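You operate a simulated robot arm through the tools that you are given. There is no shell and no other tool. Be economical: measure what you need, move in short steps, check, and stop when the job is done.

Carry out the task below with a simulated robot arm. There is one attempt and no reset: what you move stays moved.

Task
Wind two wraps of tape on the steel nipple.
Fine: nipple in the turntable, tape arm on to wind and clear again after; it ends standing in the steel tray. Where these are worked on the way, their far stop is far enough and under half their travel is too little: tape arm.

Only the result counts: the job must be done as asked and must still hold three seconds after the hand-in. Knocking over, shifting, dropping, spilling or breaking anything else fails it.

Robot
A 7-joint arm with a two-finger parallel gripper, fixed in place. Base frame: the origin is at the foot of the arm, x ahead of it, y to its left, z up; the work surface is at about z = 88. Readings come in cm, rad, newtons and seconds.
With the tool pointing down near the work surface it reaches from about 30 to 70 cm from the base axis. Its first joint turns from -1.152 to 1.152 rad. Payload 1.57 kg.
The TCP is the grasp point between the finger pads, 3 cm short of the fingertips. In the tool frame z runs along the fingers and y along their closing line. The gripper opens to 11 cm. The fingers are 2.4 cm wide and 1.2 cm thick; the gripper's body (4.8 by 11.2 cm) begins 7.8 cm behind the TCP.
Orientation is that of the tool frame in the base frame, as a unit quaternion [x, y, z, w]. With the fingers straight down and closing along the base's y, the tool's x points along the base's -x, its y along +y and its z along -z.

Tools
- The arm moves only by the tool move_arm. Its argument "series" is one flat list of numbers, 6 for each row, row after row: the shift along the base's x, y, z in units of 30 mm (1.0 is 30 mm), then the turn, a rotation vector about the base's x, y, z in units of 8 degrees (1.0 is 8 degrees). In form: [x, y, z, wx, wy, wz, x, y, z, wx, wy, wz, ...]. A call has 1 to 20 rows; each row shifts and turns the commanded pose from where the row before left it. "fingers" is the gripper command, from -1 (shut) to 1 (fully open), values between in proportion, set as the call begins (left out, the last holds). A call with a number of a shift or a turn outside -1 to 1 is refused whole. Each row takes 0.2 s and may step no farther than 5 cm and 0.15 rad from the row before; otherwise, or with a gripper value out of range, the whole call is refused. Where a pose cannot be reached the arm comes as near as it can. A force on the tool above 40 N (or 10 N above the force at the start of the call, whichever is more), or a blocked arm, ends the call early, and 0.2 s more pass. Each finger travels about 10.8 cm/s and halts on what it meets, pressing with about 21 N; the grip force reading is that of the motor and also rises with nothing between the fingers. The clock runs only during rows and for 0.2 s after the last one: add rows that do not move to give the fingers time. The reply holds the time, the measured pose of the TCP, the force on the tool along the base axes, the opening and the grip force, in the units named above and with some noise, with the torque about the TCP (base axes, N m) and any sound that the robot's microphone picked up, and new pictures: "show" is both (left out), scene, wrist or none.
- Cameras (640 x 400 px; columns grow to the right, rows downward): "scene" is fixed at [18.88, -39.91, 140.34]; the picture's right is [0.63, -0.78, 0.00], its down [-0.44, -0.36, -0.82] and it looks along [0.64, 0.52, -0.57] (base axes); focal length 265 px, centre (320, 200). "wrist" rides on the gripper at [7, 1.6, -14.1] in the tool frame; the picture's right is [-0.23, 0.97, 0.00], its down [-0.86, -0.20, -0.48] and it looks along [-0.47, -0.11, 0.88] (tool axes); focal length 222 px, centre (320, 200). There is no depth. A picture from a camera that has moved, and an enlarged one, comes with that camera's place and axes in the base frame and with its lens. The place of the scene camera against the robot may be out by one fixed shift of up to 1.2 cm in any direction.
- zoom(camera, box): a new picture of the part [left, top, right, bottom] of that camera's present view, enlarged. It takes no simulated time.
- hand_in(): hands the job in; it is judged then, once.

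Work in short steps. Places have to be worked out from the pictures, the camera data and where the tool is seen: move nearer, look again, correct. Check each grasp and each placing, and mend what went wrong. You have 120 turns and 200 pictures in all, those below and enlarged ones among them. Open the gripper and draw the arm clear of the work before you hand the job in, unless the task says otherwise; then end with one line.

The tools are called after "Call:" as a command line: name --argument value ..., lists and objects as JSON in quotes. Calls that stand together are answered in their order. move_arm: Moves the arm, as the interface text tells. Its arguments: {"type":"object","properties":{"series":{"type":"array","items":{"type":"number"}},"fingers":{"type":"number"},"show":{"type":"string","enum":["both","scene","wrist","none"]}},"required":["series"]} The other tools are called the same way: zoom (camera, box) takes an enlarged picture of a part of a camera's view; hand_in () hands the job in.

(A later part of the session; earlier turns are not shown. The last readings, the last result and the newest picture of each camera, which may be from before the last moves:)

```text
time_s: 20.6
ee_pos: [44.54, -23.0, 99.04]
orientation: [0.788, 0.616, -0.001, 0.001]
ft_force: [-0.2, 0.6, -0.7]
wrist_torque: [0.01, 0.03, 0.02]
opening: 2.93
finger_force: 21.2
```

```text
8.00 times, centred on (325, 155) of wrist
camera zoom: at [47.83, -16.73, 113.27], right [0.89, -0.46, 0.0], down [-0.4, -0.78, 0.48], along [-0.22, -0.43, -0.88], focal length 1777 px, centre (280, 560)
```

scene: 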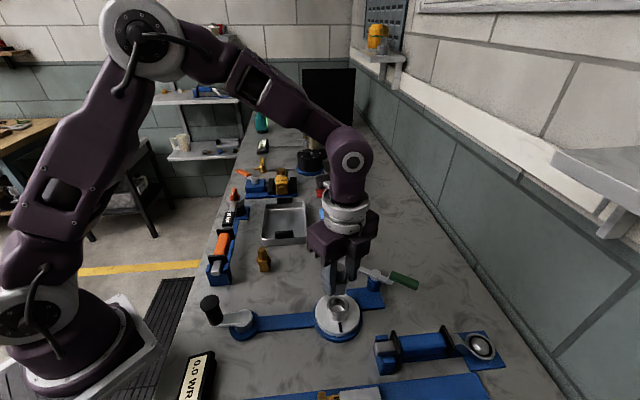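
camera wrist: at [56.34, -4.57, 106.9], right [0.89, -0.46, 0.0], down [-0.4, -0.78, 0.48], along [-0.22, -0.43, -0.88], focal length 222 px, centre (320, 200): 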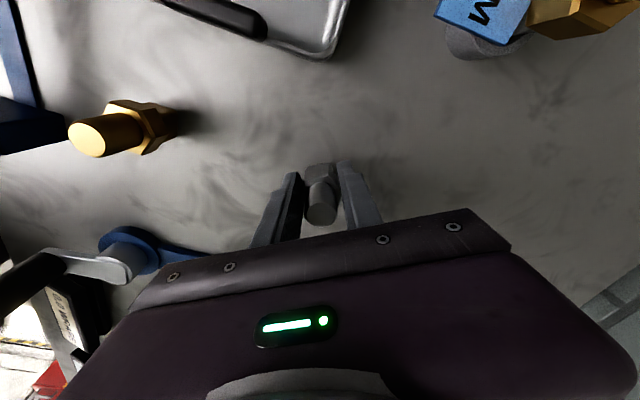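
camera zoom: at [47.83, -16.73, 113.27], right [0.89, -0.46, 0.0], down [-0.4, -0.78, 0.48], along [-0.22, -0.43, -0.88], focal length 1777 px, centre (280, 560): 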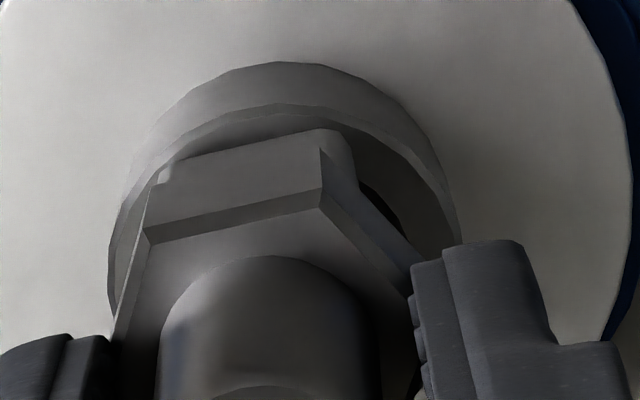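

Combining both views, the rim is a bit lower (z≈91.3) and the foot should go about 0.35 cm toward -y. I'll correct that and lower a little.

Call:
move_arm --series '[0.02, -0.12, 0, 0, 0, 0, 0, 0, -0.2, 0, 0, 0]' --show "none"

Call:
zoom --camera "scene" --box '[316, 280, 364, 320]'

Call:
zoom --camera "wrist" --box '[280, 130, 360, 210]'

```text
time_s: 21.2
ee_pos: [44.5, -23.61, 98.65]
orientation: [0.789, 0.615, -0.001, 0.001]
ft_force: [-8.0, -7.0, 15.0]
wrist_torque: [-0.26, 0.25, -0.01]
opening: 2.99
finger_force: 21.2
```

```text
10.00 times, centred on (340, 300) of scene
camera zoom: at [18.83, -39.93, 140.34], right [0.63, -0.78, 0.0], down [-0.44, -0.36, -0.82], along [0.64, 0.52, -0.57], focal length 2649 px, centre (120, -800)
```

zoom: 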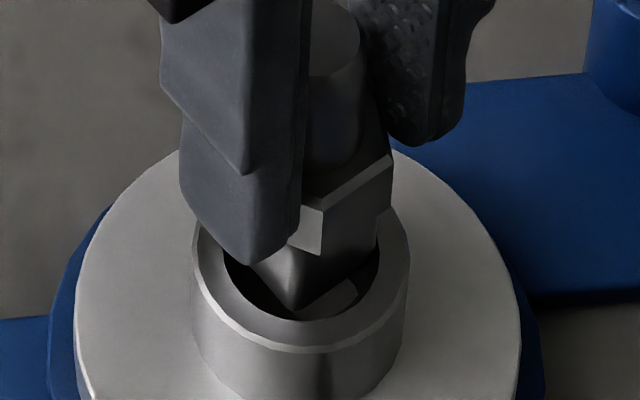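

```text
5.00 times, centred on (320, 170) of wrist
camera zoom: at [47.83, -17.24, 112.75], right [0.89, -0.46, 0.0], down [-0.4, -0.78, 0.48], along [-0.22, -0.43, -0.88], focal length 1111 px, centre (320, 350)
```

zoom: 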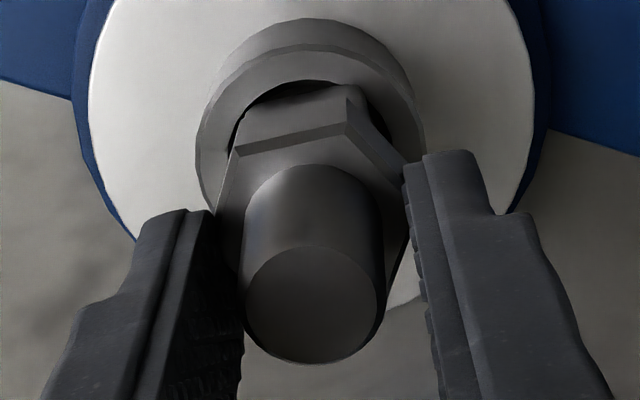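

It touches the rim at z≈92.4. The force (-8, -7, +15) and torque put the contact on the +x/+y side, while the front corner is already over the hole. I'll back up a bit, shift about 0.25 cm toward -x/-y and lower gently.

Call:
move_arm --series '[0, 0, 0.15, 0, 0, 0, -0.06, -0.05, 0, 0, 0, 0, 0, 0, -0.1, 0, 0, 0, 0, 0, -0.1, 0, 0, 0]' --show "none"

Call:
zoom --camera "scene" --box '[316, 280, 364, 320]'

```text
time_s: 22.2
ee_pos: [44.45, -23.69, 98.38]
orientation: [0.788, 0.616, -0.001, 0.001]
ft_force: [-4.3, -5.4, 9.7]
wrist_torque: [-0.2, 0.12, -0.03]
opening: 2.93
finger_force: 20.6
```

```text
10.00 times, centred on (340, 300) of scene
camera zoom: at [18.85, -39.92, 140.34], right [0.63, -0.78, 0.0], down [-0.44, -0.36, -0.82], along [0.64, 0.52, -0.57], focal length 2649 px, centre (120, -800)
```

zoom: 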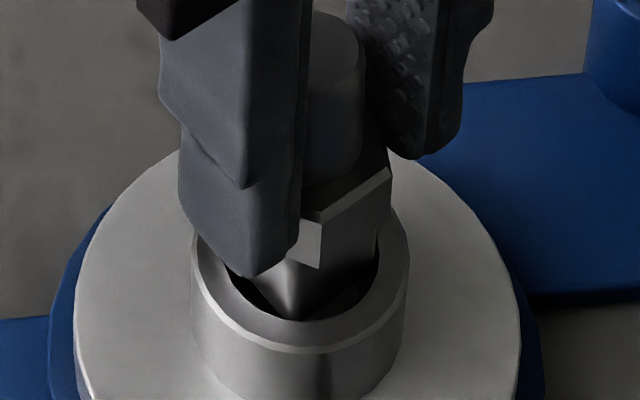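

Lower than before, with contact still on the same +x/+y side. I'll shift a bit further and continue down.

Call:
move_arm --series '[-0.04, -0.05, 0.05, 0, 0, 0, 0, 0, -0.08, 0, 0, 0, 0, 0, -0.08, 0, 0, 0]' --show "none"

Call:
zoom --camera "scene" --box '[316, 280, 364, 320]'

```text
time_s: 23.0
ee_pos: [44.42, -23.71, 98.1]
orientation: [0.788, 0.616, 0.0, 0.001]
ft_force: [2.8, -1.4, 17.5]
wrist_torque: [0.06, -0.07, -0.06]
opening: 2.99
finger_force: 21.2
```

```text
10.00 times, centred on (340, 300) of scene
camera zoom: at [18.86, -39.9, 140.35], right [0.63, -0.78, 0.0], down [-0.44, -0.36, -0.82], along [0.64, 0.52, -0.57], focal length 2649 px, centre (120, -800)
```

zoom: 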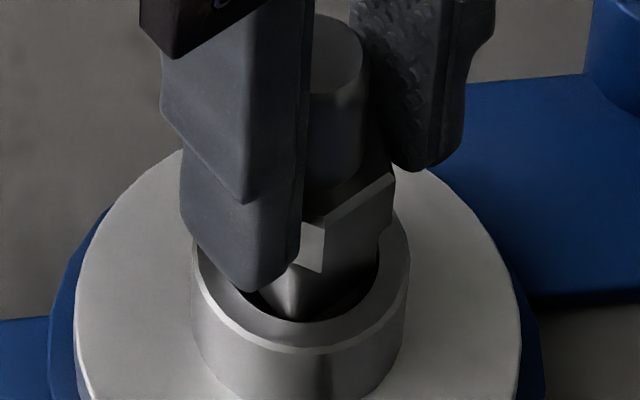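

The reaction is now nearly straight up, so it's almost centred. I'll look from the wrist.

Call:
zoom --camera "wrist" --box '[280, 130, 360, 210]'

Call:
zoom --camera "scene" --box '[328, 288, 352, 310]'

```text
5.00 times, centred on (320, 170) of wrist
camera zoom: at [47.64, -17.39, 112.26], right [0.89, -0.46, 0.0], down [-0.4, -0.78, 0.48], along [-0.22, -0.43, -0.88], focal length 1111 px, centre (320, 350)
```

zoom: 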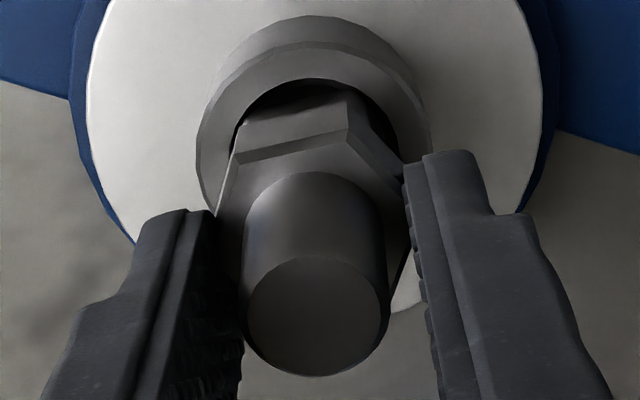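

```text
16.00 times, centred on (340, 299) of scene
camera zoom: at [18.86, -39.9, 140.35], right [0.63, -0.78, 0.0], down [-0.44, -0.36, -0.82], along [0.64, 0.52, -0.57], focal length 4238 px, centre (0, -1384)
```

zoom: 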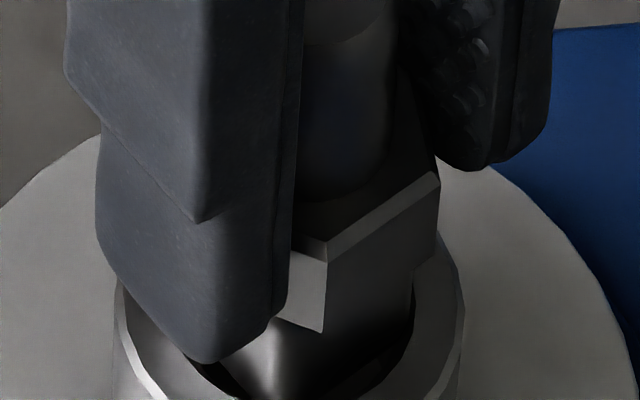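

I now see that I had been using the cup's lower edge in the wrist view. Using the true rim edge, the socket centre is about (44.4, -23.5), so I overshot slightly in -y. I'll make a small circular search around there under light downward pressure.

Call:
move_arm --series '[0.01, 0.04, 0.06, 0, 0, 0, 0.03, 0, -0.06, 0, 0, 0, 0, 0.03, -0.02, 0, 0, 0, -0.03, 0.02, -0.02, 0, 0, 0, -0.03, -0.02, -0.02, 0, 0, 0, 0, -0.04, -0.02, 0, 0, 0, 0.03, 0, -0.02, 0, 0, 0]' --show "none"

Call:
zoom --camera "scene" --box '[316, 280, 364, 320]'

Call:
zoom --camera "wrist" --box '[280, 130, 360, 210]'

```text
time_s: 24.6
ee_pos: [44.43, -23.65, 97.67]
orientation: [0.788, 0.616, 0.001, -0.001]
ft_force: [11.5, -2.0, 17.8]
wrist_torque: [0.03, -0.46, -0.2]
opening: 3.01
finger_force: 21.1
```

```text
10.00 times, centred on (340, 300) of scene
camera zoom: at [18.88, -39.91, 140.34], right [0.63, -0.78, 0.0], down [-0.44, -0.36, -0.82], along [0.64, 0.52, -0.57], focal length 2649 px, centre (120, -800)
```

zoom: 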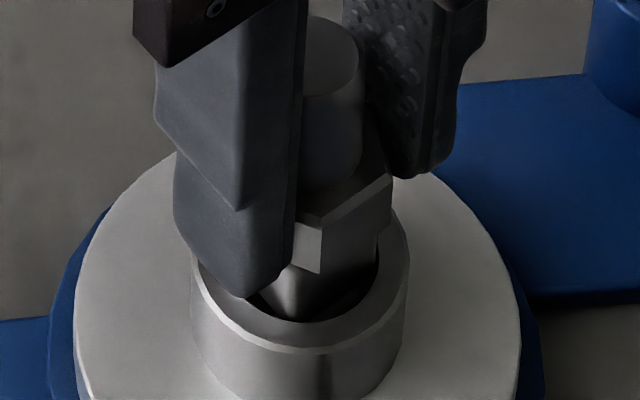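

```text
5.00 times, centred on (320, 170) of wrist
camera zoom: at [47.65, -17.27, 111.93], right [0.89, -0.46, 0.0], down [-0.4, -0.78, 0.48], along [-0.22, -0.42, -0.88], focal length 1111 px, centre (320, 350)
```

zoom: 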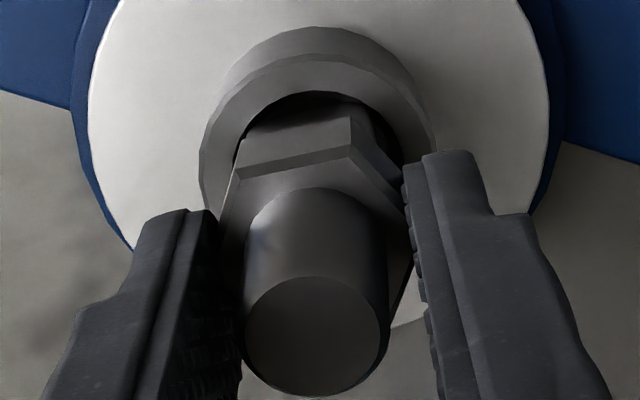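

The collar has dropped about 0.5 cm since first contact, so the foot is entering and bearing on the -x wall (Fx +11.5). I'll ease toward +x and keep pressing down gently.

Call:
move_arm --series '[0.05, 0, 0.02, 0, 0, 0, 0.02, 0, -0.05, 0, 0, 0, 0, 0, -0.07, 0, 0, 0]' --show "none"

Call:
zoom --camera "scene" --box '[316, 280, 364, 320]'

```text
time_s: 25.4
ee_pos: [44.45, -23.69, 97.46]
orientation: [0.788, 0.616, -0.001, -0.002]
ft_force: [-5.0, 1.4, 18.1]
wrist_torque: [0.07, 0.12, -0.08]
opening: 2.96
finger_force: 20.6
```

```text
10.00 times, centred on (340, 300) of scene
camera zoom: at [18.84, -39.9, 140.35], right [0.63, -0.78, 0.0], down [-0.44, -0.36, -0.82], along [0.64, 0.52, -0.57], focal length 2649 px, centre (120, -800)
```

zoom: 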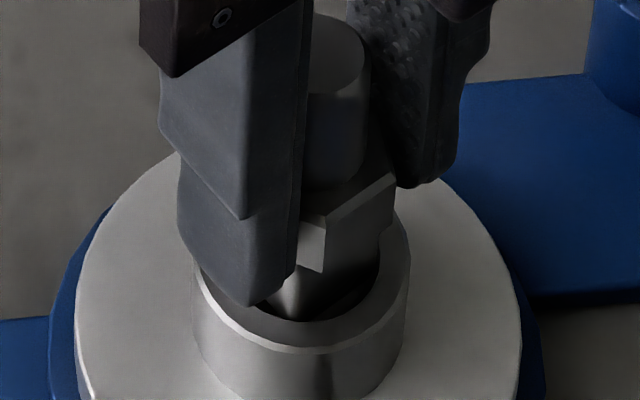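

The foot has entered only slightly. The contact flips from the -x to the +x side between x = 44.33 and 44.54, so the centre is near (44.43, -23.65). I'll go there and press lightly while wiggling the yaw.

Call:
move_arm --series '[0, 0, 0.06, 0, 0, 0, -0.035, -0.025, 0, 0, 0, 0, 0, 0, -0.06, 0, 0, 0.5, 0, 0, -0.04, 0, 0, 0.5, 0, 0, -0.02, 0, 0, -0.7, 0, 0, -0.02, 0, 0, -0.7, 0, 0, -0.02, 0, 0, -0.7]' --show "none"

Call:
zoom --camera "scene" --box '[316, 280, 364, 320]'

Call:
zoom --camera "wrist" --box '[280, 130, 360, 210]'

```text
time_s: 27.0
ee_pos: [44.33, -23.78, 97.12]
orientation: [0.833, 0.553, 0.001, 0.001]
ft_force: [-10.7, 3.2, 17.1]
wrist_torque: [0.16, 0.27, 0.02]
opening: 2.95
finger_force: 21.0
```

```text
10.00 times, centred on (340, 300) of scene
camera zoom: at [18.83, -39.89, 140.35], right [0.63, -0.78, 0.0], down [-0.44, -0.36, -0.82], along [0.64, 0.52, -0.57], focal length 2649 px, centre (120, -800)
```

zoom: 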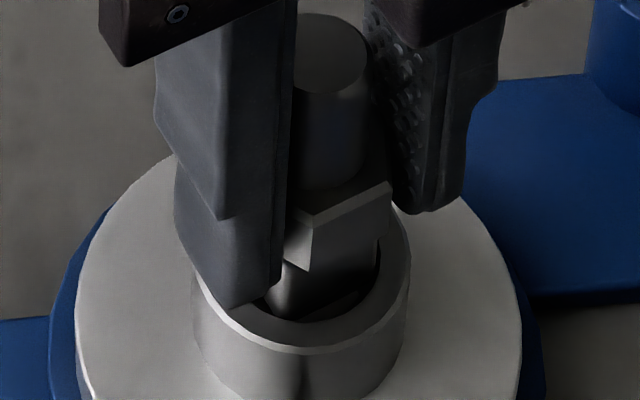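

```text
5.00 times, centred on (320, 170) of wrist
camera zoom: at [48.6, -17.97, 111.33], right [0.81, -0.59, 0.0], down [-0.52, -0.71, 0.48], along [-0.28, -0.39, -0.88], focal length 1111 px, centre (320, 350)
```

zoom: 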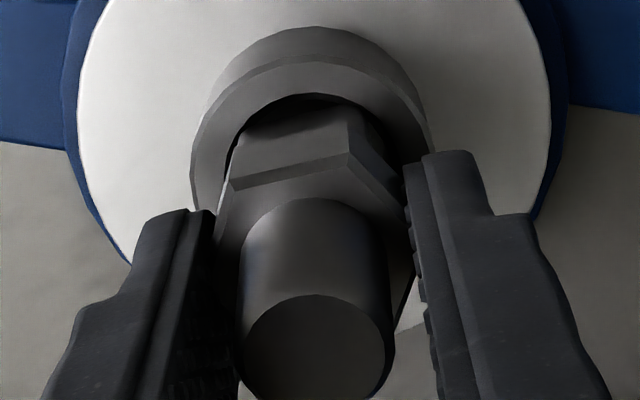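

Measuring again (rim centre u=301 in the scene view, foot spanning about 268–380), the foot is about 0.3 cm too far toward -y and slightly +x, so the friction misled me. I'll lift clear, shift, and check before pressing.

Call:
move_arm --series '[0, 0, 0.2, 0, 0, 0, -0.03, 0.1, 0, 0, 0, 0, 0, 0, 0, 0, 0, 0]' --show "none"

Call:
zoom --camera "scene" --box '[316, 280, 364, 320]'

Call:
zoom --camera "wrist" --box '[280, 130, 360, 210]'

```text
time_s: 27.8
ee_pos: [44.42, -23.44, 97.73]
orientation: [0.833, 0.553, 0.0, 0.0]
ft_force: [0.4, -1.0, -0.8]
wrist_torque: [0.0, 0.03, 0.02]
opening: 2.92
finger_force: 20.6
```

```text
10.00 times, centred on (340, 300) of scene
camera zoom: at [18.88, -39.91, 140.34], right [0.63, -0.78, 0.0], down [-0.44, -0.36, -0.82], along [0.64, 0.52, -0.57], focal length 2649 px, centre (120, -800)
```

zoom: 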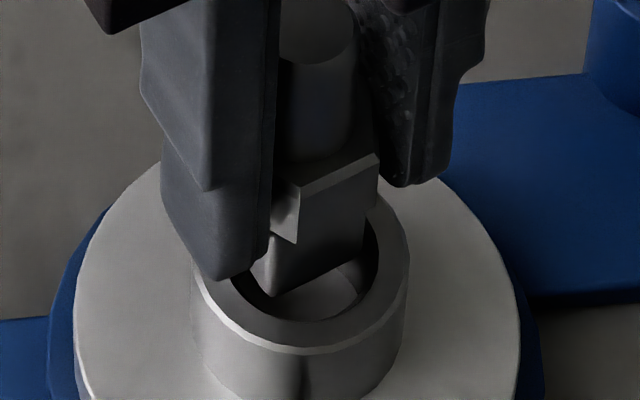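

```text
5.00 times, centred on (320, 170) of wrist
camera zoom: at [48.59, -17.64, 111.9], right [0.81, -0.59, 0.0], down [-0.52, -0.71, 0.48], along [-0.28, -0.39, -0.88], focal length 1111 px, centre (320, 350)
```

zoom: 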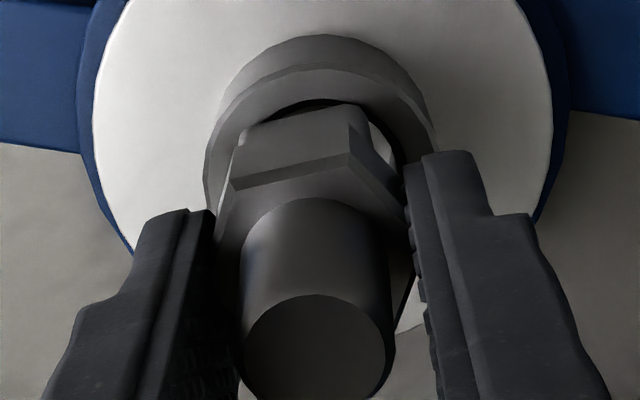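

Now the square foot is clear. Scene and wrist views agree: shift about (+0.13, -0.08) cm, then lower.

Call:
move_arm --series '[0.043, -0.027, 0, 0, 0, 0, 0, 0, -0.1, 0, 0, 0, 0, 0, -0.1, 0, 0, 0, 0, 0, -0.1, 0, 0, 0]' --show "none"

Call:
zoom --camera "scene" --box '[316, 280, 364, 320]'

Call:
zoom --camera "wrist" --box '[280, 130, 360, 210]'

```text
time_s: 28.8
ee_pos: [44.45, -23.47, 96.95]
orientation: [0.833, 0.553, 0.0, 0.0]
ft_force: [-11.7, -4.2, 15.3]
wrist_torque: [-0.12, 0.23, -0.01]
opening: 2.97
finger_force: 21.5
```

```text
10.00 times, centred on (340, 300) of scene
camera zoom: at [18.83, -39.91, 140.35], right [0.63, -0.78, 0.0], down [-0.44, -0.36, -0.82], along [0.64, 0.52, -0.57], focal length 2649 px, centre (120, -800)
```

zoom: 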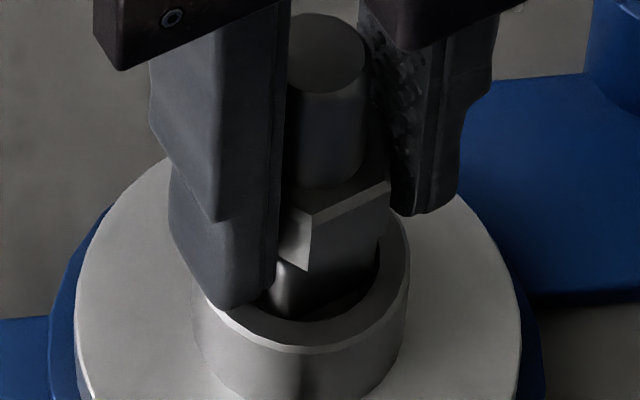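

```text
5.00 times, centred on (320, 170) of wrist
camera zoom: at [48.64, -17.82, 111.05], right [0.81, -0.59, 0.0], down [-0.52, -0.71, 0.48], along [-0.28, -0.39, -0.88], focal length 1111 px, centre (320, 350)
```

zoom: 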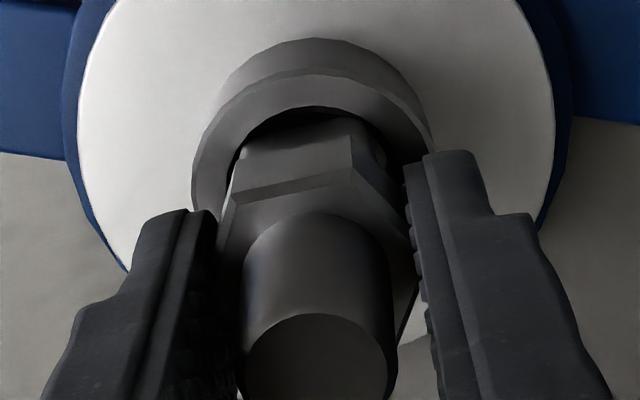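

The foot again stops at the rim, and both views now ask for about (+0.1, +0.15) cm. I'll unload, shift, lower lightly and then loosen the fingers to a cage of about 3.3 cm so the nipple can drop in by itself.

Call:
move_arm --series '[0, 0, 0.1, 0, 0, 0, 0.033, 0.05, 0, 0, 0, 0, 0, 0, -0.1, 0, 0, 0]' --show "none"

Call:
move_arm --series '[0, 0, 0, 0, 0, 0, 0, 0, 0, 0, 0, 0]' --fingers -0.4 --show "none"

Call:
zoom --camera "scene" --box '[316, 280, 364, 320]'

Call:
zoom --camera "wrist" --box '[280, 130, 360, 210]'

```text
time_s: 29.6
ee_pos: [44.67, -23.4, 96.87]
orientation: [0.833, 0.553, -0.001, 0.001]
ft_force: [-9.7, -7.0, 13.6]
wrist_torque: [-0.16, 0.13, -0.02]
opening: 2.93
finger_force: 21.0
```

```text
time_s: 30.2
ee_pos: [44.66, -23.5, 96.79]
orientation: [0.833, 0.553, 0.0, -0.001]
ft_force: [-1.6, 0.6, -2.5]
wrist_torque: [0.06, 0.04, -0.1]
opening: 3.39
finger_force: 5.4
```

```text
10.00 times, centred on (340, 300) of scene
camera zoom: at [18.88, -39.91, 140.34], right [0.63, -0.78, 0.0], down [-0.44, -0.36, -0.82], along [0.64, 0.52, -0.57], focal length 2649 px, centre (120, -800)
```

zoom: 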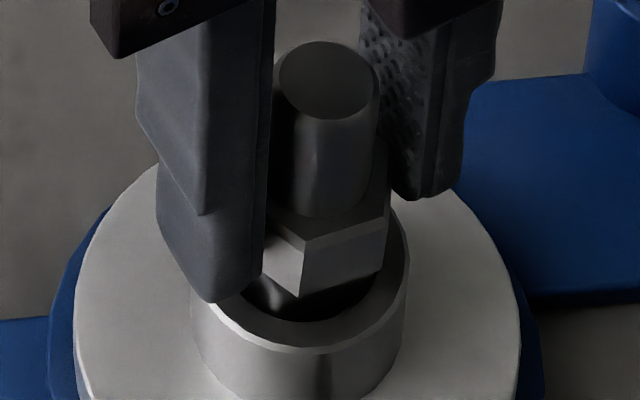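

```text
5.00 times, centred on (320, 170) of wrist
camera zoom: at [48.84, -17.6, 111.0], right [0.81, -0.59, 0.0], down [-0.52, -0.71, 0.48], along [-0.28, -0.39, -0.88], focal length 1111 px, centre (320, 350)
```

zoom: 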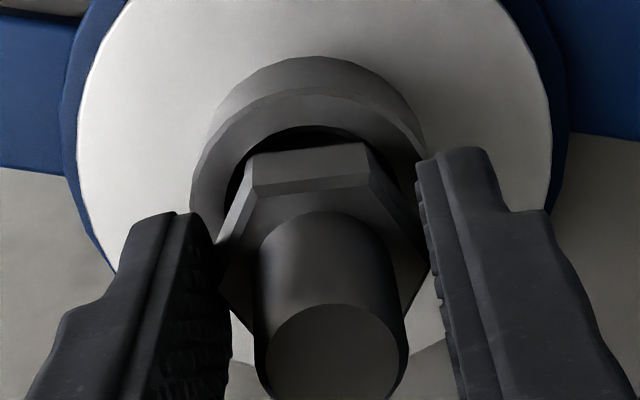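

It dropped about 0.6 cm into the cup. I'll jiggle the cage slightly so it settles further.

Call:
move_arm --series '[0.05, 0.05, 0, 0, 0, 0.3, -0.1, 0, 0, 0, 0, -0.3, 0, -0.1, 0, 0, 0, 0.3, 0.1, 0, 0, 0, 0, -0.3, 0, 0.1, 0, 0, 0, 0.3, -0.05, -0.05, 0, 0, 0, -0.3]' --show "none"

Call:
zoom --camera "scene" --box '[316, 280, 364, 320]'

Call:
zoom --camera "wrist" --box '[280, 130, 360, 210]'

```text
time_s: 31.6
ee_pos: [44.78, -23.48, 96.85]
orientation: [0.833, 0.553, 0.0, -0.001]
ft_force: [-1.1, 1.3, 0.0]
wrist_torque: [0.03, 0.05, -0.02]
opening: 3.42
finger_force: 1.0
```

```text
10.00 times, centred on (340, 300) of scene
camera zoom: at [18.88, -39.91, 140.34], right [0.63, -0.78, 0.0], down [-0.44, -0.36, -0.82], along [0.64, 0.52, -0.57], focal length 2649 px, centre (120, -800)
```

zoom: 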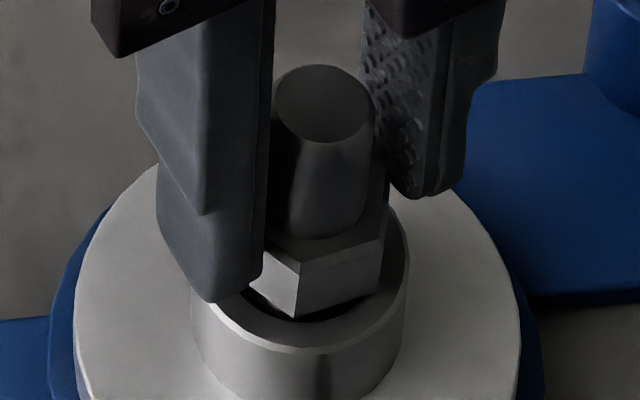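

```text
5.00 times, centred on (320, 170) of wrist
camera zoom: at [48.84, -17.62, 111.04], right [0.81, -0.59, 0.0], down [-0.52, -0.71, 0.48], along [-0.28, -0.39, -0.88], focal length 1111 px, centre (320, 350)
```

zoom: 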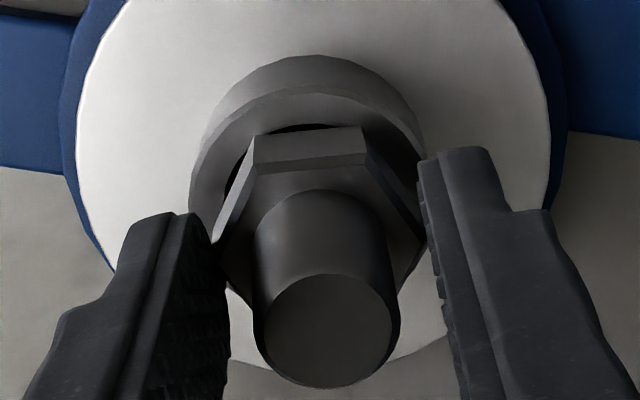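

It has dropped further and there is no load on the tool. I'll open the fingers moderately, rise and inspect.

Call:
move_arm --series '[0, 0, 0, 0, 0, 0, 0, 0, 0.5, 0, 0, 0, 0, 0, 0.9, 0, 0, 0, 0, 0, 0.9, 0, 0, 0, 0, 0, 0.9, 0, 0, 0]' --fingers 0.1 --show "wrist"

Call:
zoom --camera "scene" --box '[316, 270, 364, 320]'

Call:
zoom --camera "wrist" --box '[260, 60, 420, 190]'

```text
time_s: 32.8
ee_pos: [44.69, -23.28, 106.67]
orientation: [0.833, 0.553, 0.0, 0.0]
ft_force: [0.3, -0.7, -0.4]
wrist_torque: [-0.02, -0.01, 0.01]
opening: 6.06
finger_force: 0.1
camera wrist: at [48.8, -17.58, 120.68], right [0.81, -0.59, 0.0], down [-0.52, -0.71, 0.48], along [-0.28, -0.39, -0.88], focal length 222 px, centre (320, 200)
```

wrist: 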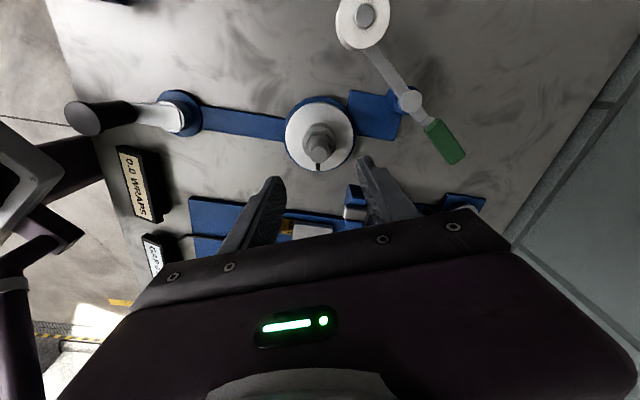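

```text
8.00 times, centred on (340, 295) of scene
camera zoom: at [18.88, -39.91, 140.34], right [0.63, -0.78, 0.0], down [-0.44, -0.36, -0.82], along [0.64, 0.52, -0.57], focal length 2119 px, centre (160, -560)
```

zoom: 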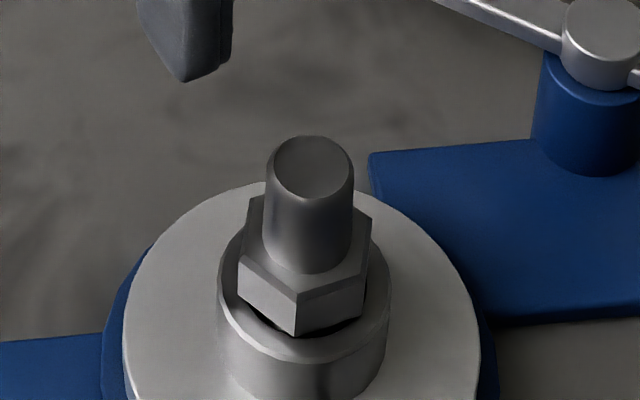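

```text
3.08 times, centred on (340, 125) of wrist
camera zoom: at [48.8, -17.58, 120.68], right [0.81, -0.59, 0.0], down [-0.52, -0.71, 0.48], along [-0.28, -0.39, -0.88], focal length 684 px, centre (258, 431)
```

zoom: 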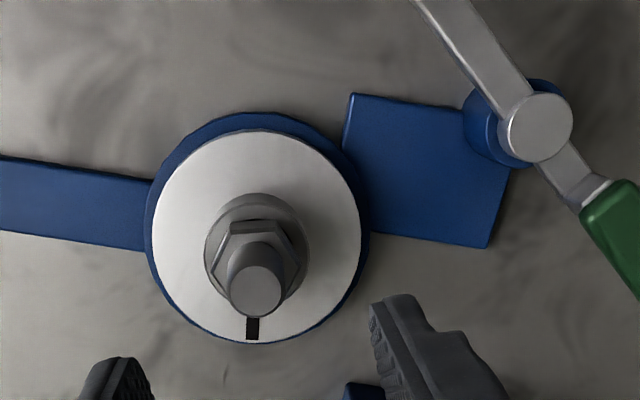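

The nipple is seated upright in the turntable. The tape arm's pivot is near (55.2, -24.9) and its green handle centre near (57.1, -31.5, 94). I'll go above the handle with the fingers turned to close across it.

Call:
move_arm --series '[0.59, -0.39, 0, 0, 0, 0.7, 0.59, -0.39, 0, 0, 0, 0.7, 0.59, -0.39, 0, 0, 0, 0.7, 0.59, -0.39, 0, 0, 0, 0.7, 0.59, -0.39, 0, 0, 0, 0.7, 0.59, -0.39, -0.2, 0, 0, 0.7, 0.59, -0.35, -0.3, 0, 0, 0.7]'

Call:
zoom --camera "wrist" --box '[220, 60, 420, 220]'

Call:
zoom --camera "scene" --box '[320, 210, 440, 310]'

```text
time_s: 34.4
ee_pos: [57.05, -31.49, 104.8]
orientation: [0.599, 0.801, 0.0, 0.0]
ft_force: [0.2, 1.0, -0.5]
wrist_torque: [0.02, -0.01, 0.02]
opening: 6.06
finger_force: 0.0
camera wrist: at [56.55, -24.41, 119.05], right [1.0, 0.06, 0.0], down [0.05, -0.88, 0.48], along [0.03, -0.48, -0.88], focal length 222 px, centre (320, 200)
```

scene: 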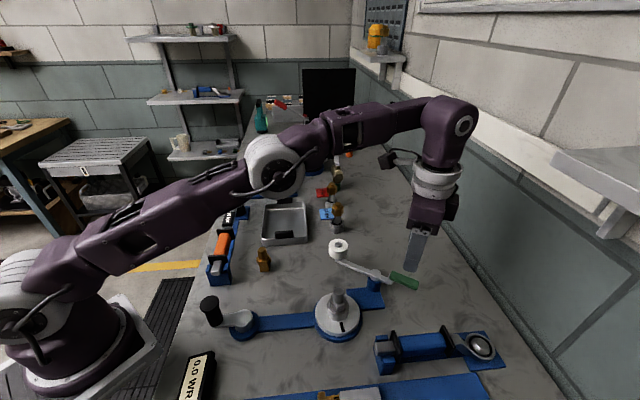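
wrist: 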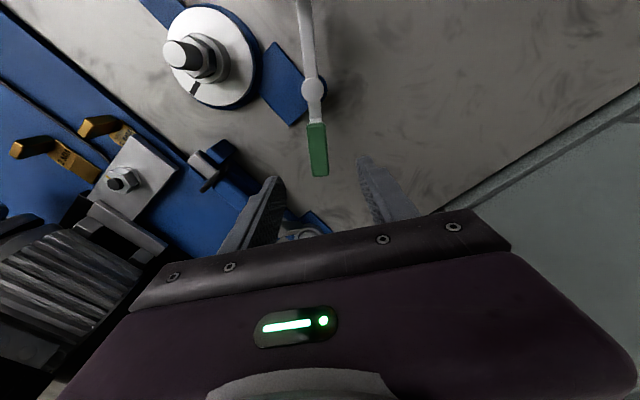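

```text
2.50 times, centred on (320, 140) of wrist
camera zoom: at [56.55, -24.41, 119.05], right [1.0, 0.06, 0.0], down [0.05, -0.88, 0.48], along [0.03, -0.48, -0.88], focal length 555 px, centre (320, 350)
```

zoom: 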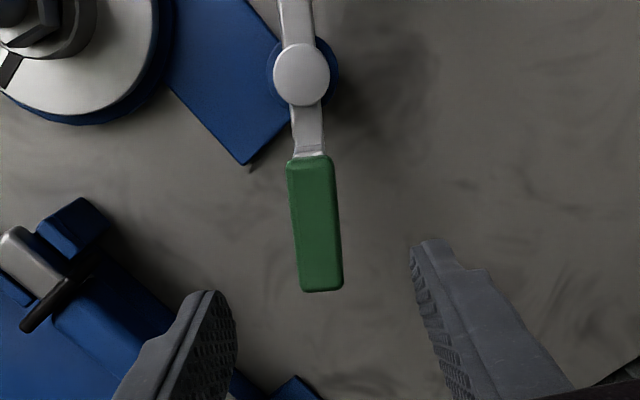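

```text
4.00 times, centred on (380, 260) of scene
camera zoom: at [18.88, -39.91, 140.34], right [0.63, -0.78, 0.0], down [-0.44, -0.36, -0.82], along [0.64, 0.52, -0.57], focal length 1060 px, centre (80, -40)
```

zoom: 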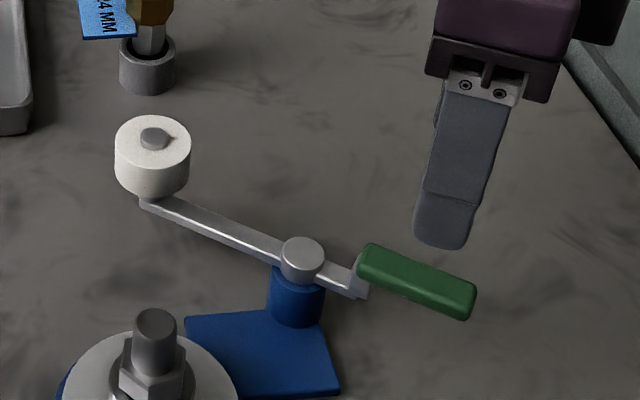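

The handle runs from about (56.4, -28.5) to (57.2, -34.5), 2.1 cm wide, at z≈94.5. I'll align the fingers, go down around its middle and close to a loose cage.

Call:
move_arm --series '[-0.08, 0.06, -0.6, 0, 0, -0.9, 0, 0, -0.9, 0, 0, 0, 0, 0, -0.9, 0, 0, 0, 0, 0, -0.7, 0, 0, 0, 0, 0, -0.33, 0, 0, 0]' --show "none"

Call:
zoom --camera "wrist" --box '[200, 40, 440, 240]'

Call:
zoom --camera "scene" --box '[320, 210, 440, 310]'

```text
time_s: 35.6
ee_pos: [56.72, -31.22, 94.63]
orientation: [0.648, 0.761, 0.0, 0.001]
ft_force: [-0.3, -0.6, 0.4]
wrist_torque: [-0.03, -0.02, -0.02]
opening: 6.05
finger_force: 0.0
```

```text
2.00 times, centred on (320, 140) of wrist
camera zoom: at [57.21, -24.13, 108.78], right [1.0, -0.07, 0.0], down [-0.06, -0.88, 0.48], along [-0.03, -0.48, -0.88], focal length 444 px, centre (320, 320)
```

zoom: 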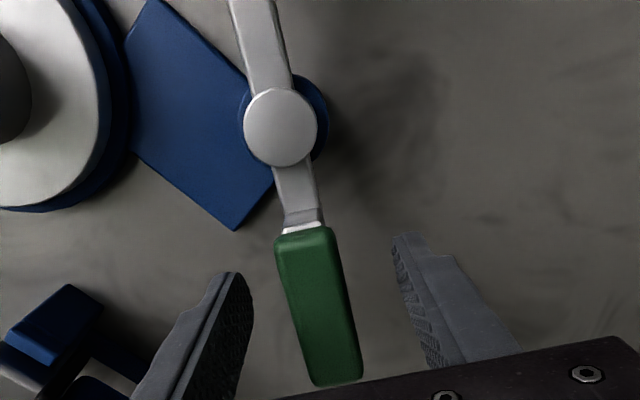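

```text
4.00 times, centred on (380, 260) of scene
camera zoom: at [18.88, -39.91, 140.34], right [0.63, -0.78, 0.0], down [-0.44, -0.36, -0.82], along [0.64, 0.52, -0.57], focal length 1060 px, centre (80, -40)
```

zoom: 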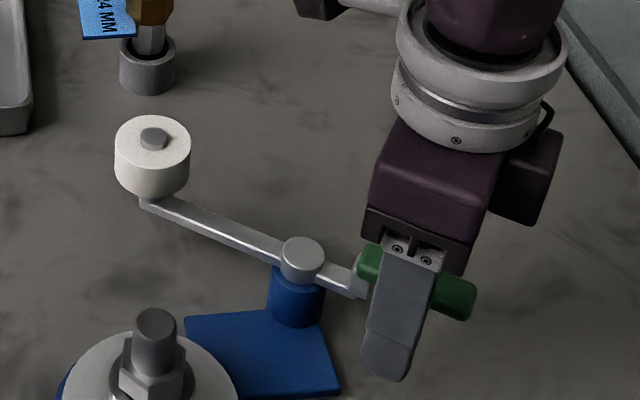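

The fingers straddle the handle. I'll close to a loose cage (about 3.6 cm) and turn the arm the first 24° on an arc about the pivot (56.05, -25.2).

Call:
move_arm --series '[0, 0, 0, 0, 0, 0, 0, 0, 0, 0, 0, 0, 0.276, 0.054, 0, 0, 0, 1, 0.266, 0.092, 0, 0, 0, 1, 0.251, 0.128, 0, 0, 0, 1]' --fingers -0.37 --show "scene"

Call:
zoom --camera "wrist" --box '[120, 0, 440, 240]'

```text
time_s: 36.8
ee_pos: [59.05, -30.52, 94.63]
orientation: [0.475, 0.88, 0.0, 0.0]
ft_force: [-0.7, -1.7, 0.2]
wrist_torque: [-0.02, -0.01, -0.01]
opening: 3.56
finger_force: 0.8
```

scene: 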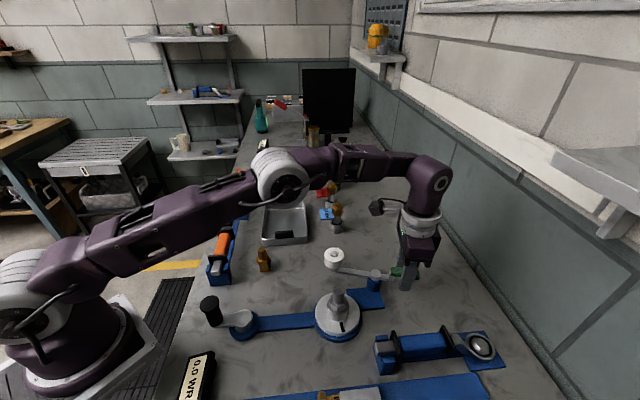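

```text
1.67 times, centred on (280, 120) of wrist
camera zoom: at [56.67, -23.76, 108.84], right [0.94, 0.34, 0.0], down [0.3, -0.82, 0.48], along [0.17, -0.45, -0.88], focal length 370 px, centre (387, 333)
```

zoom: 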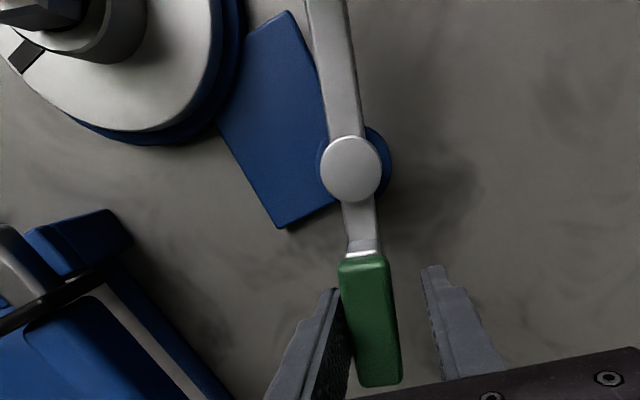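

The handle follows, pushed by the left finger. I'll continue 24° more.

Call:
move_arm --series '[0.23, 0.161, 0, 0, 0, 1, 0.206, 0.192, 0, 0, 0, 1, 0.177, 0.219, 0, 0, 0, 1]' --show "none"

Call:
zoom --camera "scene" --box '[300, 220, 440, 350]'

Call:
zoom --camera "wrist" --box '[120, 0, 440, 240]'

```text
time_s: 37.6
ee_pos: [60.99, -28.71, 94.67]
orientation: [0.282, 0.959, 0.0, -0.001]
ft_force: [-0.6, -0.1, -0.1]
wrist_torque: [0.03, 0.03, -0.04]
opening: 3.54
finger_force: 0.4
```

```text
3.08 times, centred on (370, 285) of scene
camera zoom: at [18.88, -39.92, 140.34], right [0.63, -0.78, 0.0], down [-0.44, -0.36, -0.82], along [0.64, 0.52, -0.57], focal length 815 px, centre (166, -62)
```

zoom: 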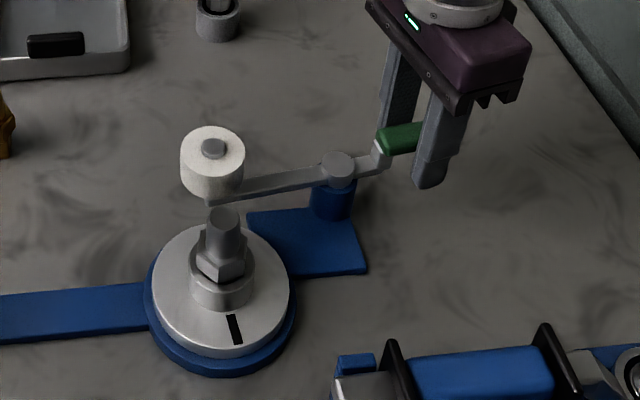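

```text
1.67 times, centred on (280, 120) of wrist
camera zoom: at [56.02, -23.62, 108.81], right [0.72, 0.7, 0.0], down [0.61, -0.63, 0.48], along [0.33, -0.34, -0.88], focal length 370 px, centre (387, 333)
```

zoom: 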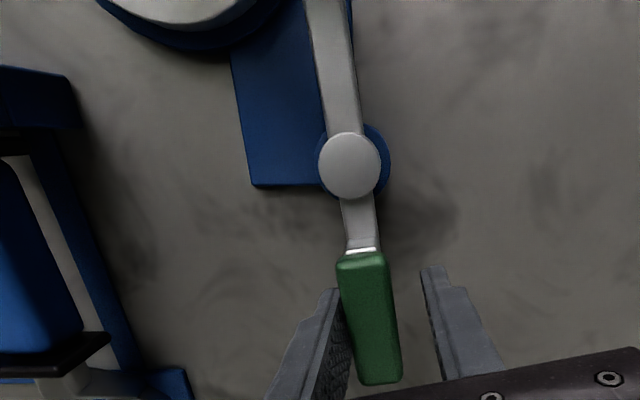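

The spool is approaching the nipple. I'll continue in single steps and watch the force for the stop.

Call:
move_arm --series '[0.145, 0.241, 0, 0, 0, 1]' --show "none"

Call:
move_arm --series '[0.055, 0.13, 0, 0, 0, 0.5]' --show "none"

Call:
zoom --camera "scene" --box '[300, 220, 440, 350]'

```text
time_s: 38.0
ee_pos: [61.52, -28.16, 94.68]
orientation: [0.214, 0.977, 0.001, -0.001]
ft_force: [-1.6, -1.6, -0.5]
wrist_torque: [-0.03, 0.03, -0.05]
opening: 3.56
finger_force: 0.4
```

```text
time_s: 38.4
ee_pos: [61.7, -27.57, 94.64]
orientation: [0.181, 0.984, 0.0, 0.0]
ft_force: [-1.4, -0.9, -1.0]
wrist_torque: [0.0, 0.0, 0.01]
opening: 3.57
finger_force: 0.8
```

```text
3.08 times, centred on (370, 285) of scene
camera zoom: at [18.88, -39.92, 140.34], right [0.63, -0.78, 0.0], down [-0.44, -0.36, -0.82], along [0.64, 0.52, -0.57], focal length 815 px, centre (166, -62)
```

zoom: 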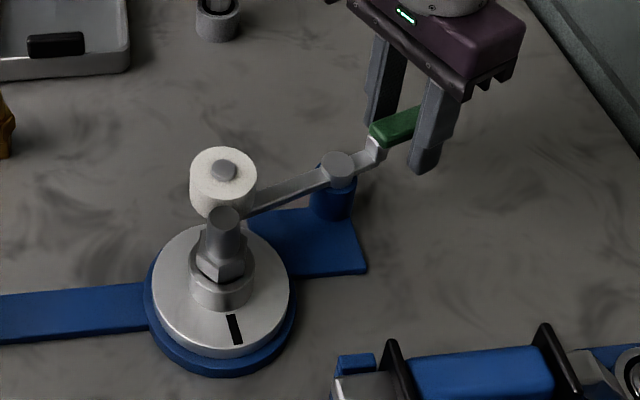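

No resistance yet. I'll continue with small steps.

Call:
move_arm --series '[0.05, 0.131, 0, 0, 0, 0.5]' --show "none"

Call:
move_arm --series '[0.041, 0.135, 0, 0, 0, 0.5]' --show "none"

Call:
zoom --camera "scene" --box '[300, 220, 440, 350]'

```text
time_s: 38.8
ee_pos: [61.61, -27.4, 94.64]
orientation: [0.146, 0.989, 0.0, -0.001]
ft_force: [-7.4, -6.4, -1.1]
wrist_torque: [0.06, -0.03, -0.19]
opening: 4.18
finger_force: 4.5
```

```text
time_s: 39.2
ee_pos: [61.66, -27.1, 94.66]
orientation: [0.112, 0.994, -0.002, -0.003]
ft_force: [-16.5, -14.4, -2.4]
wrist_torque: [0.14, -0.05, -0.52]
opening: 4.93
finger_force: 8.6
```

```text
3.08 times, centred on (370, 285) of scene
camera zoom: at [18.84, -39.96, 140.33], right [0.63, -0.78, 0.0], down [-0.44, -0.36, -0.82], along [0.64, 0.52, -0.57], focal length 815 px, centre (166, -62)
```

zoom: 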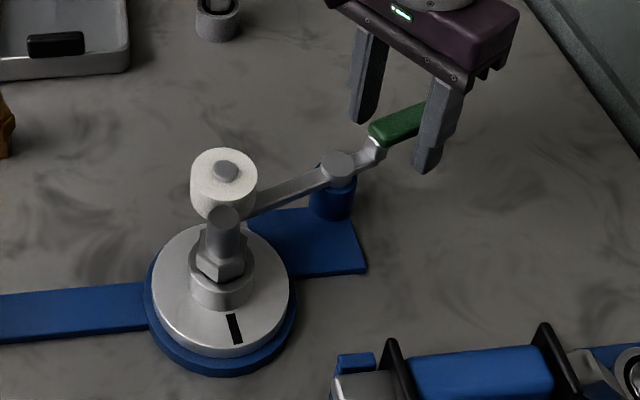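

The arm has met its stop, with the force rising and the spool against the nipple. I'll unload, open the fingers and rise straight up.

Call:
move_arm --series '[-0.045, -0.135, 0, 0, 0, -0.5, -0.04, -0.1, 0, 0, 0, -0.3, 0, 0, 0, 0, 0, 0, 0, 0, 0.6, 0, 0, 0, 0, 0, 0.9, 0, 0, 0, 0, 0, 0.9, 0, 0, 0, 0, 0, 0.9, 0, 0, 0]' --fingers 0.0

Call:
zoom --camera "scene" --box '[300, 220, 420, 350]'

```text
time_s: 40.8
ee_pos: [60.95, -27.47, 103.52]
orientation: [0.167, 0.986, 0.0, -0.001]
ft_force: [0.2, 0.0, 0.1]
wrist_torque: [0.0, -0.01, 0.02]
opening: 5.5
finger_force: 0.1
out of reach, approached as far as the arm can: row 6, 7
camera wrist: at [54.93, -23.6, 117.79], right [0.54, 0.84, 0.0], down [0.74, -0.47, 0.48], along [0.4, -0.26, -0.88], focal length 222 px, centre (320, 200)
```

scene: 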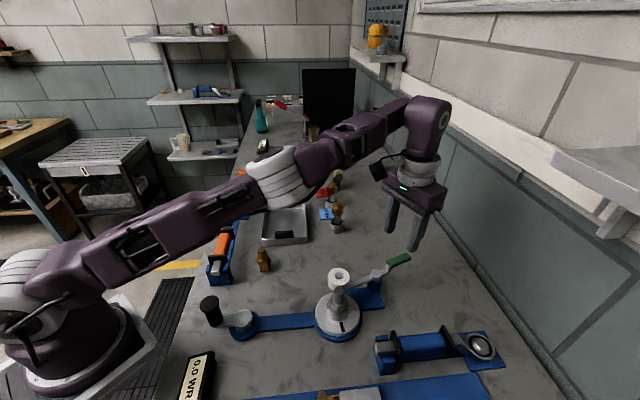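
wrist: 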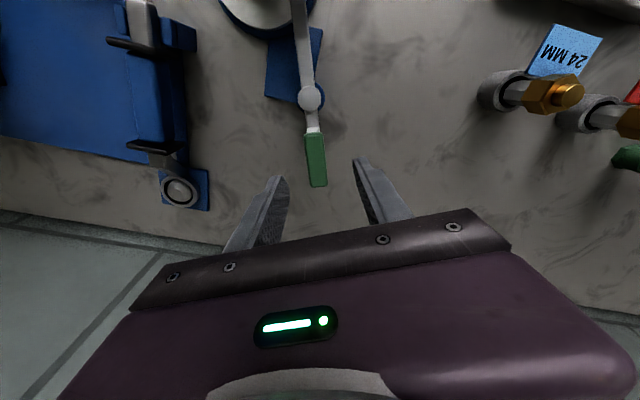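

```text
3.08 times, centred on (360, 285) of scene
camera zoom: at [18.88, -39.92, 140.34], right [0.63, -0.78, 0.0], down [-0.44, -0.36, -0.82], along [0.64, 0.52, -0.57], focal length 815 px, centre (197, -62)
```

zoom: 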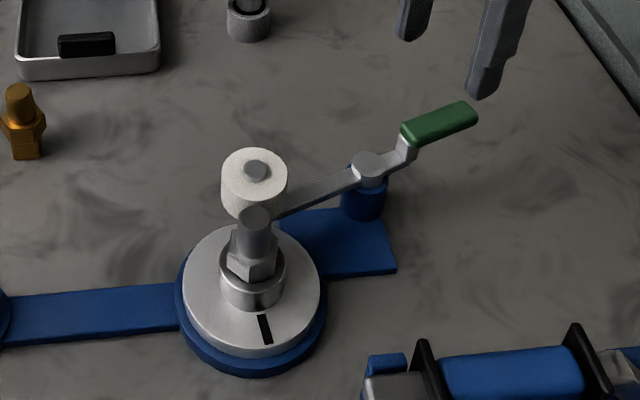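

The tape arm is on and stays there. Next the crank: I'll move over toward it (pivot near (32, -10)) and look from closer.

Call:
move_arm --series '[-0.8, 0.5, 0, 0, 0, 0.24, -0.8, 0.5, 0.3, 0, 0, 0.24, -0.8, 0.5, 0.3, 0, 0, 0.24, -0.8, 0.5, 0.3, 0, 0, 0.24, -0.8, 0.5, 0.3, 0, 0, 0.24, -0.8, 0.5, 0.3, 0, 0, 0.24, -0.8, 0.5, 0.3, 0, 0, 0.24, -0.8, 0.5, 0.3, 0, 0, 0.24, -0.8, 0.5, 0.3, 0, 0, 0.24, -0.8, 0.5, 0.2, 0, 0, 0.24]'

Call:
zoom --camera "wrist" --box '[160, 0, 480, 240]'

Call:
zoom --camera "scene" --box '[180, 270, 320, 400]'

```text
time_s: 43.0
ee_pos: [36.92, -12.26, 111.57]
orientation: [-0.001, 1.0, 0.0, 0.0]
ft_force: [0.6, 0.2, -0.1]
wrist_torque: [-0.03, 0.0, 0.0]
opening: 5.53
finger_force: 0.1
camera wrist: at [29.97, -10.7, 125.71], right [0.23, 0.97, 0.0], down [0.86, -0.2, 0.48], along [0.47, -0.11, -0.88], focal length 222 px, centre (320, 200)
```

scene: 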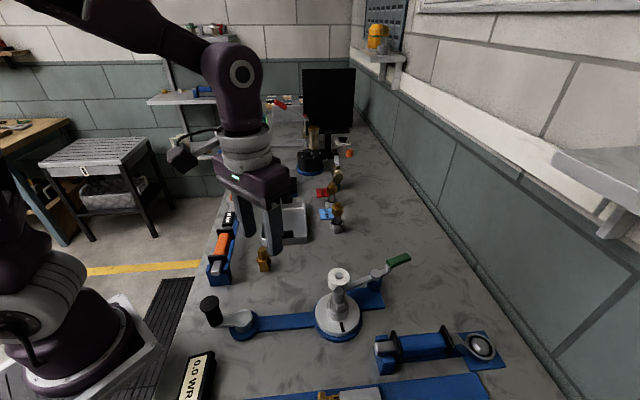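
wrist: 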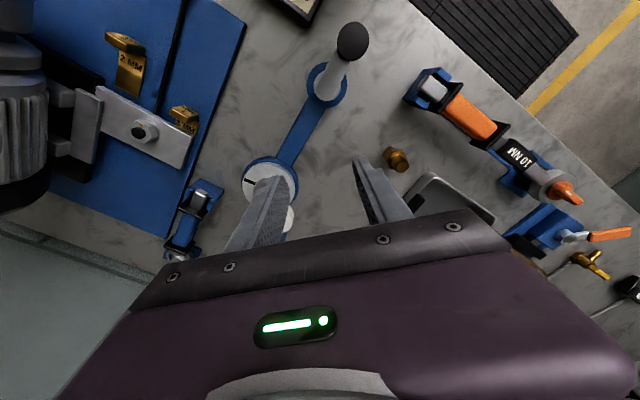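

```text
1.67 times, centred on (320, 120) of wrist
camera zoom: at [29.97, -10.7, 125.71], right [0.23, 0.97, 0.0], down [0.86, -0.2, 0.48], along [0.47, -0.11, -0.88], focal length 370 px, centre (320, 333)
```

zoom: 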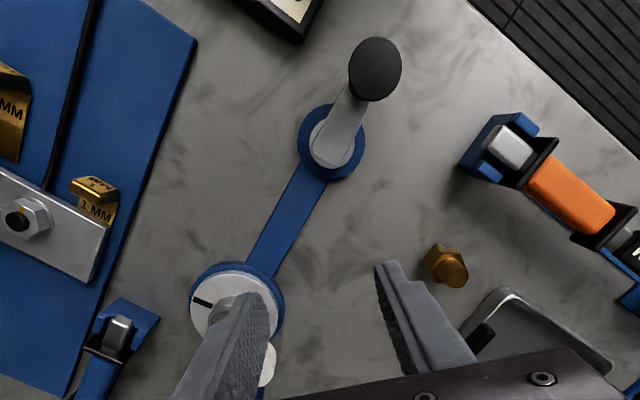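

```text
3.08 times, centred on (250, 335) of scene
camera zoom: at [18.88, -39.91, 140.34], right [0.63, -0.78, 0.0], down [-0.44, -0.36, -0.82], along [0.64, 0.52, -0.57], focal length 815 px, centre (535, -215)
```

zoom: 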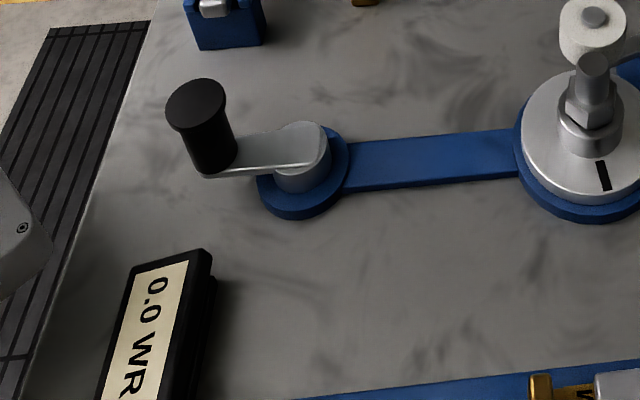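

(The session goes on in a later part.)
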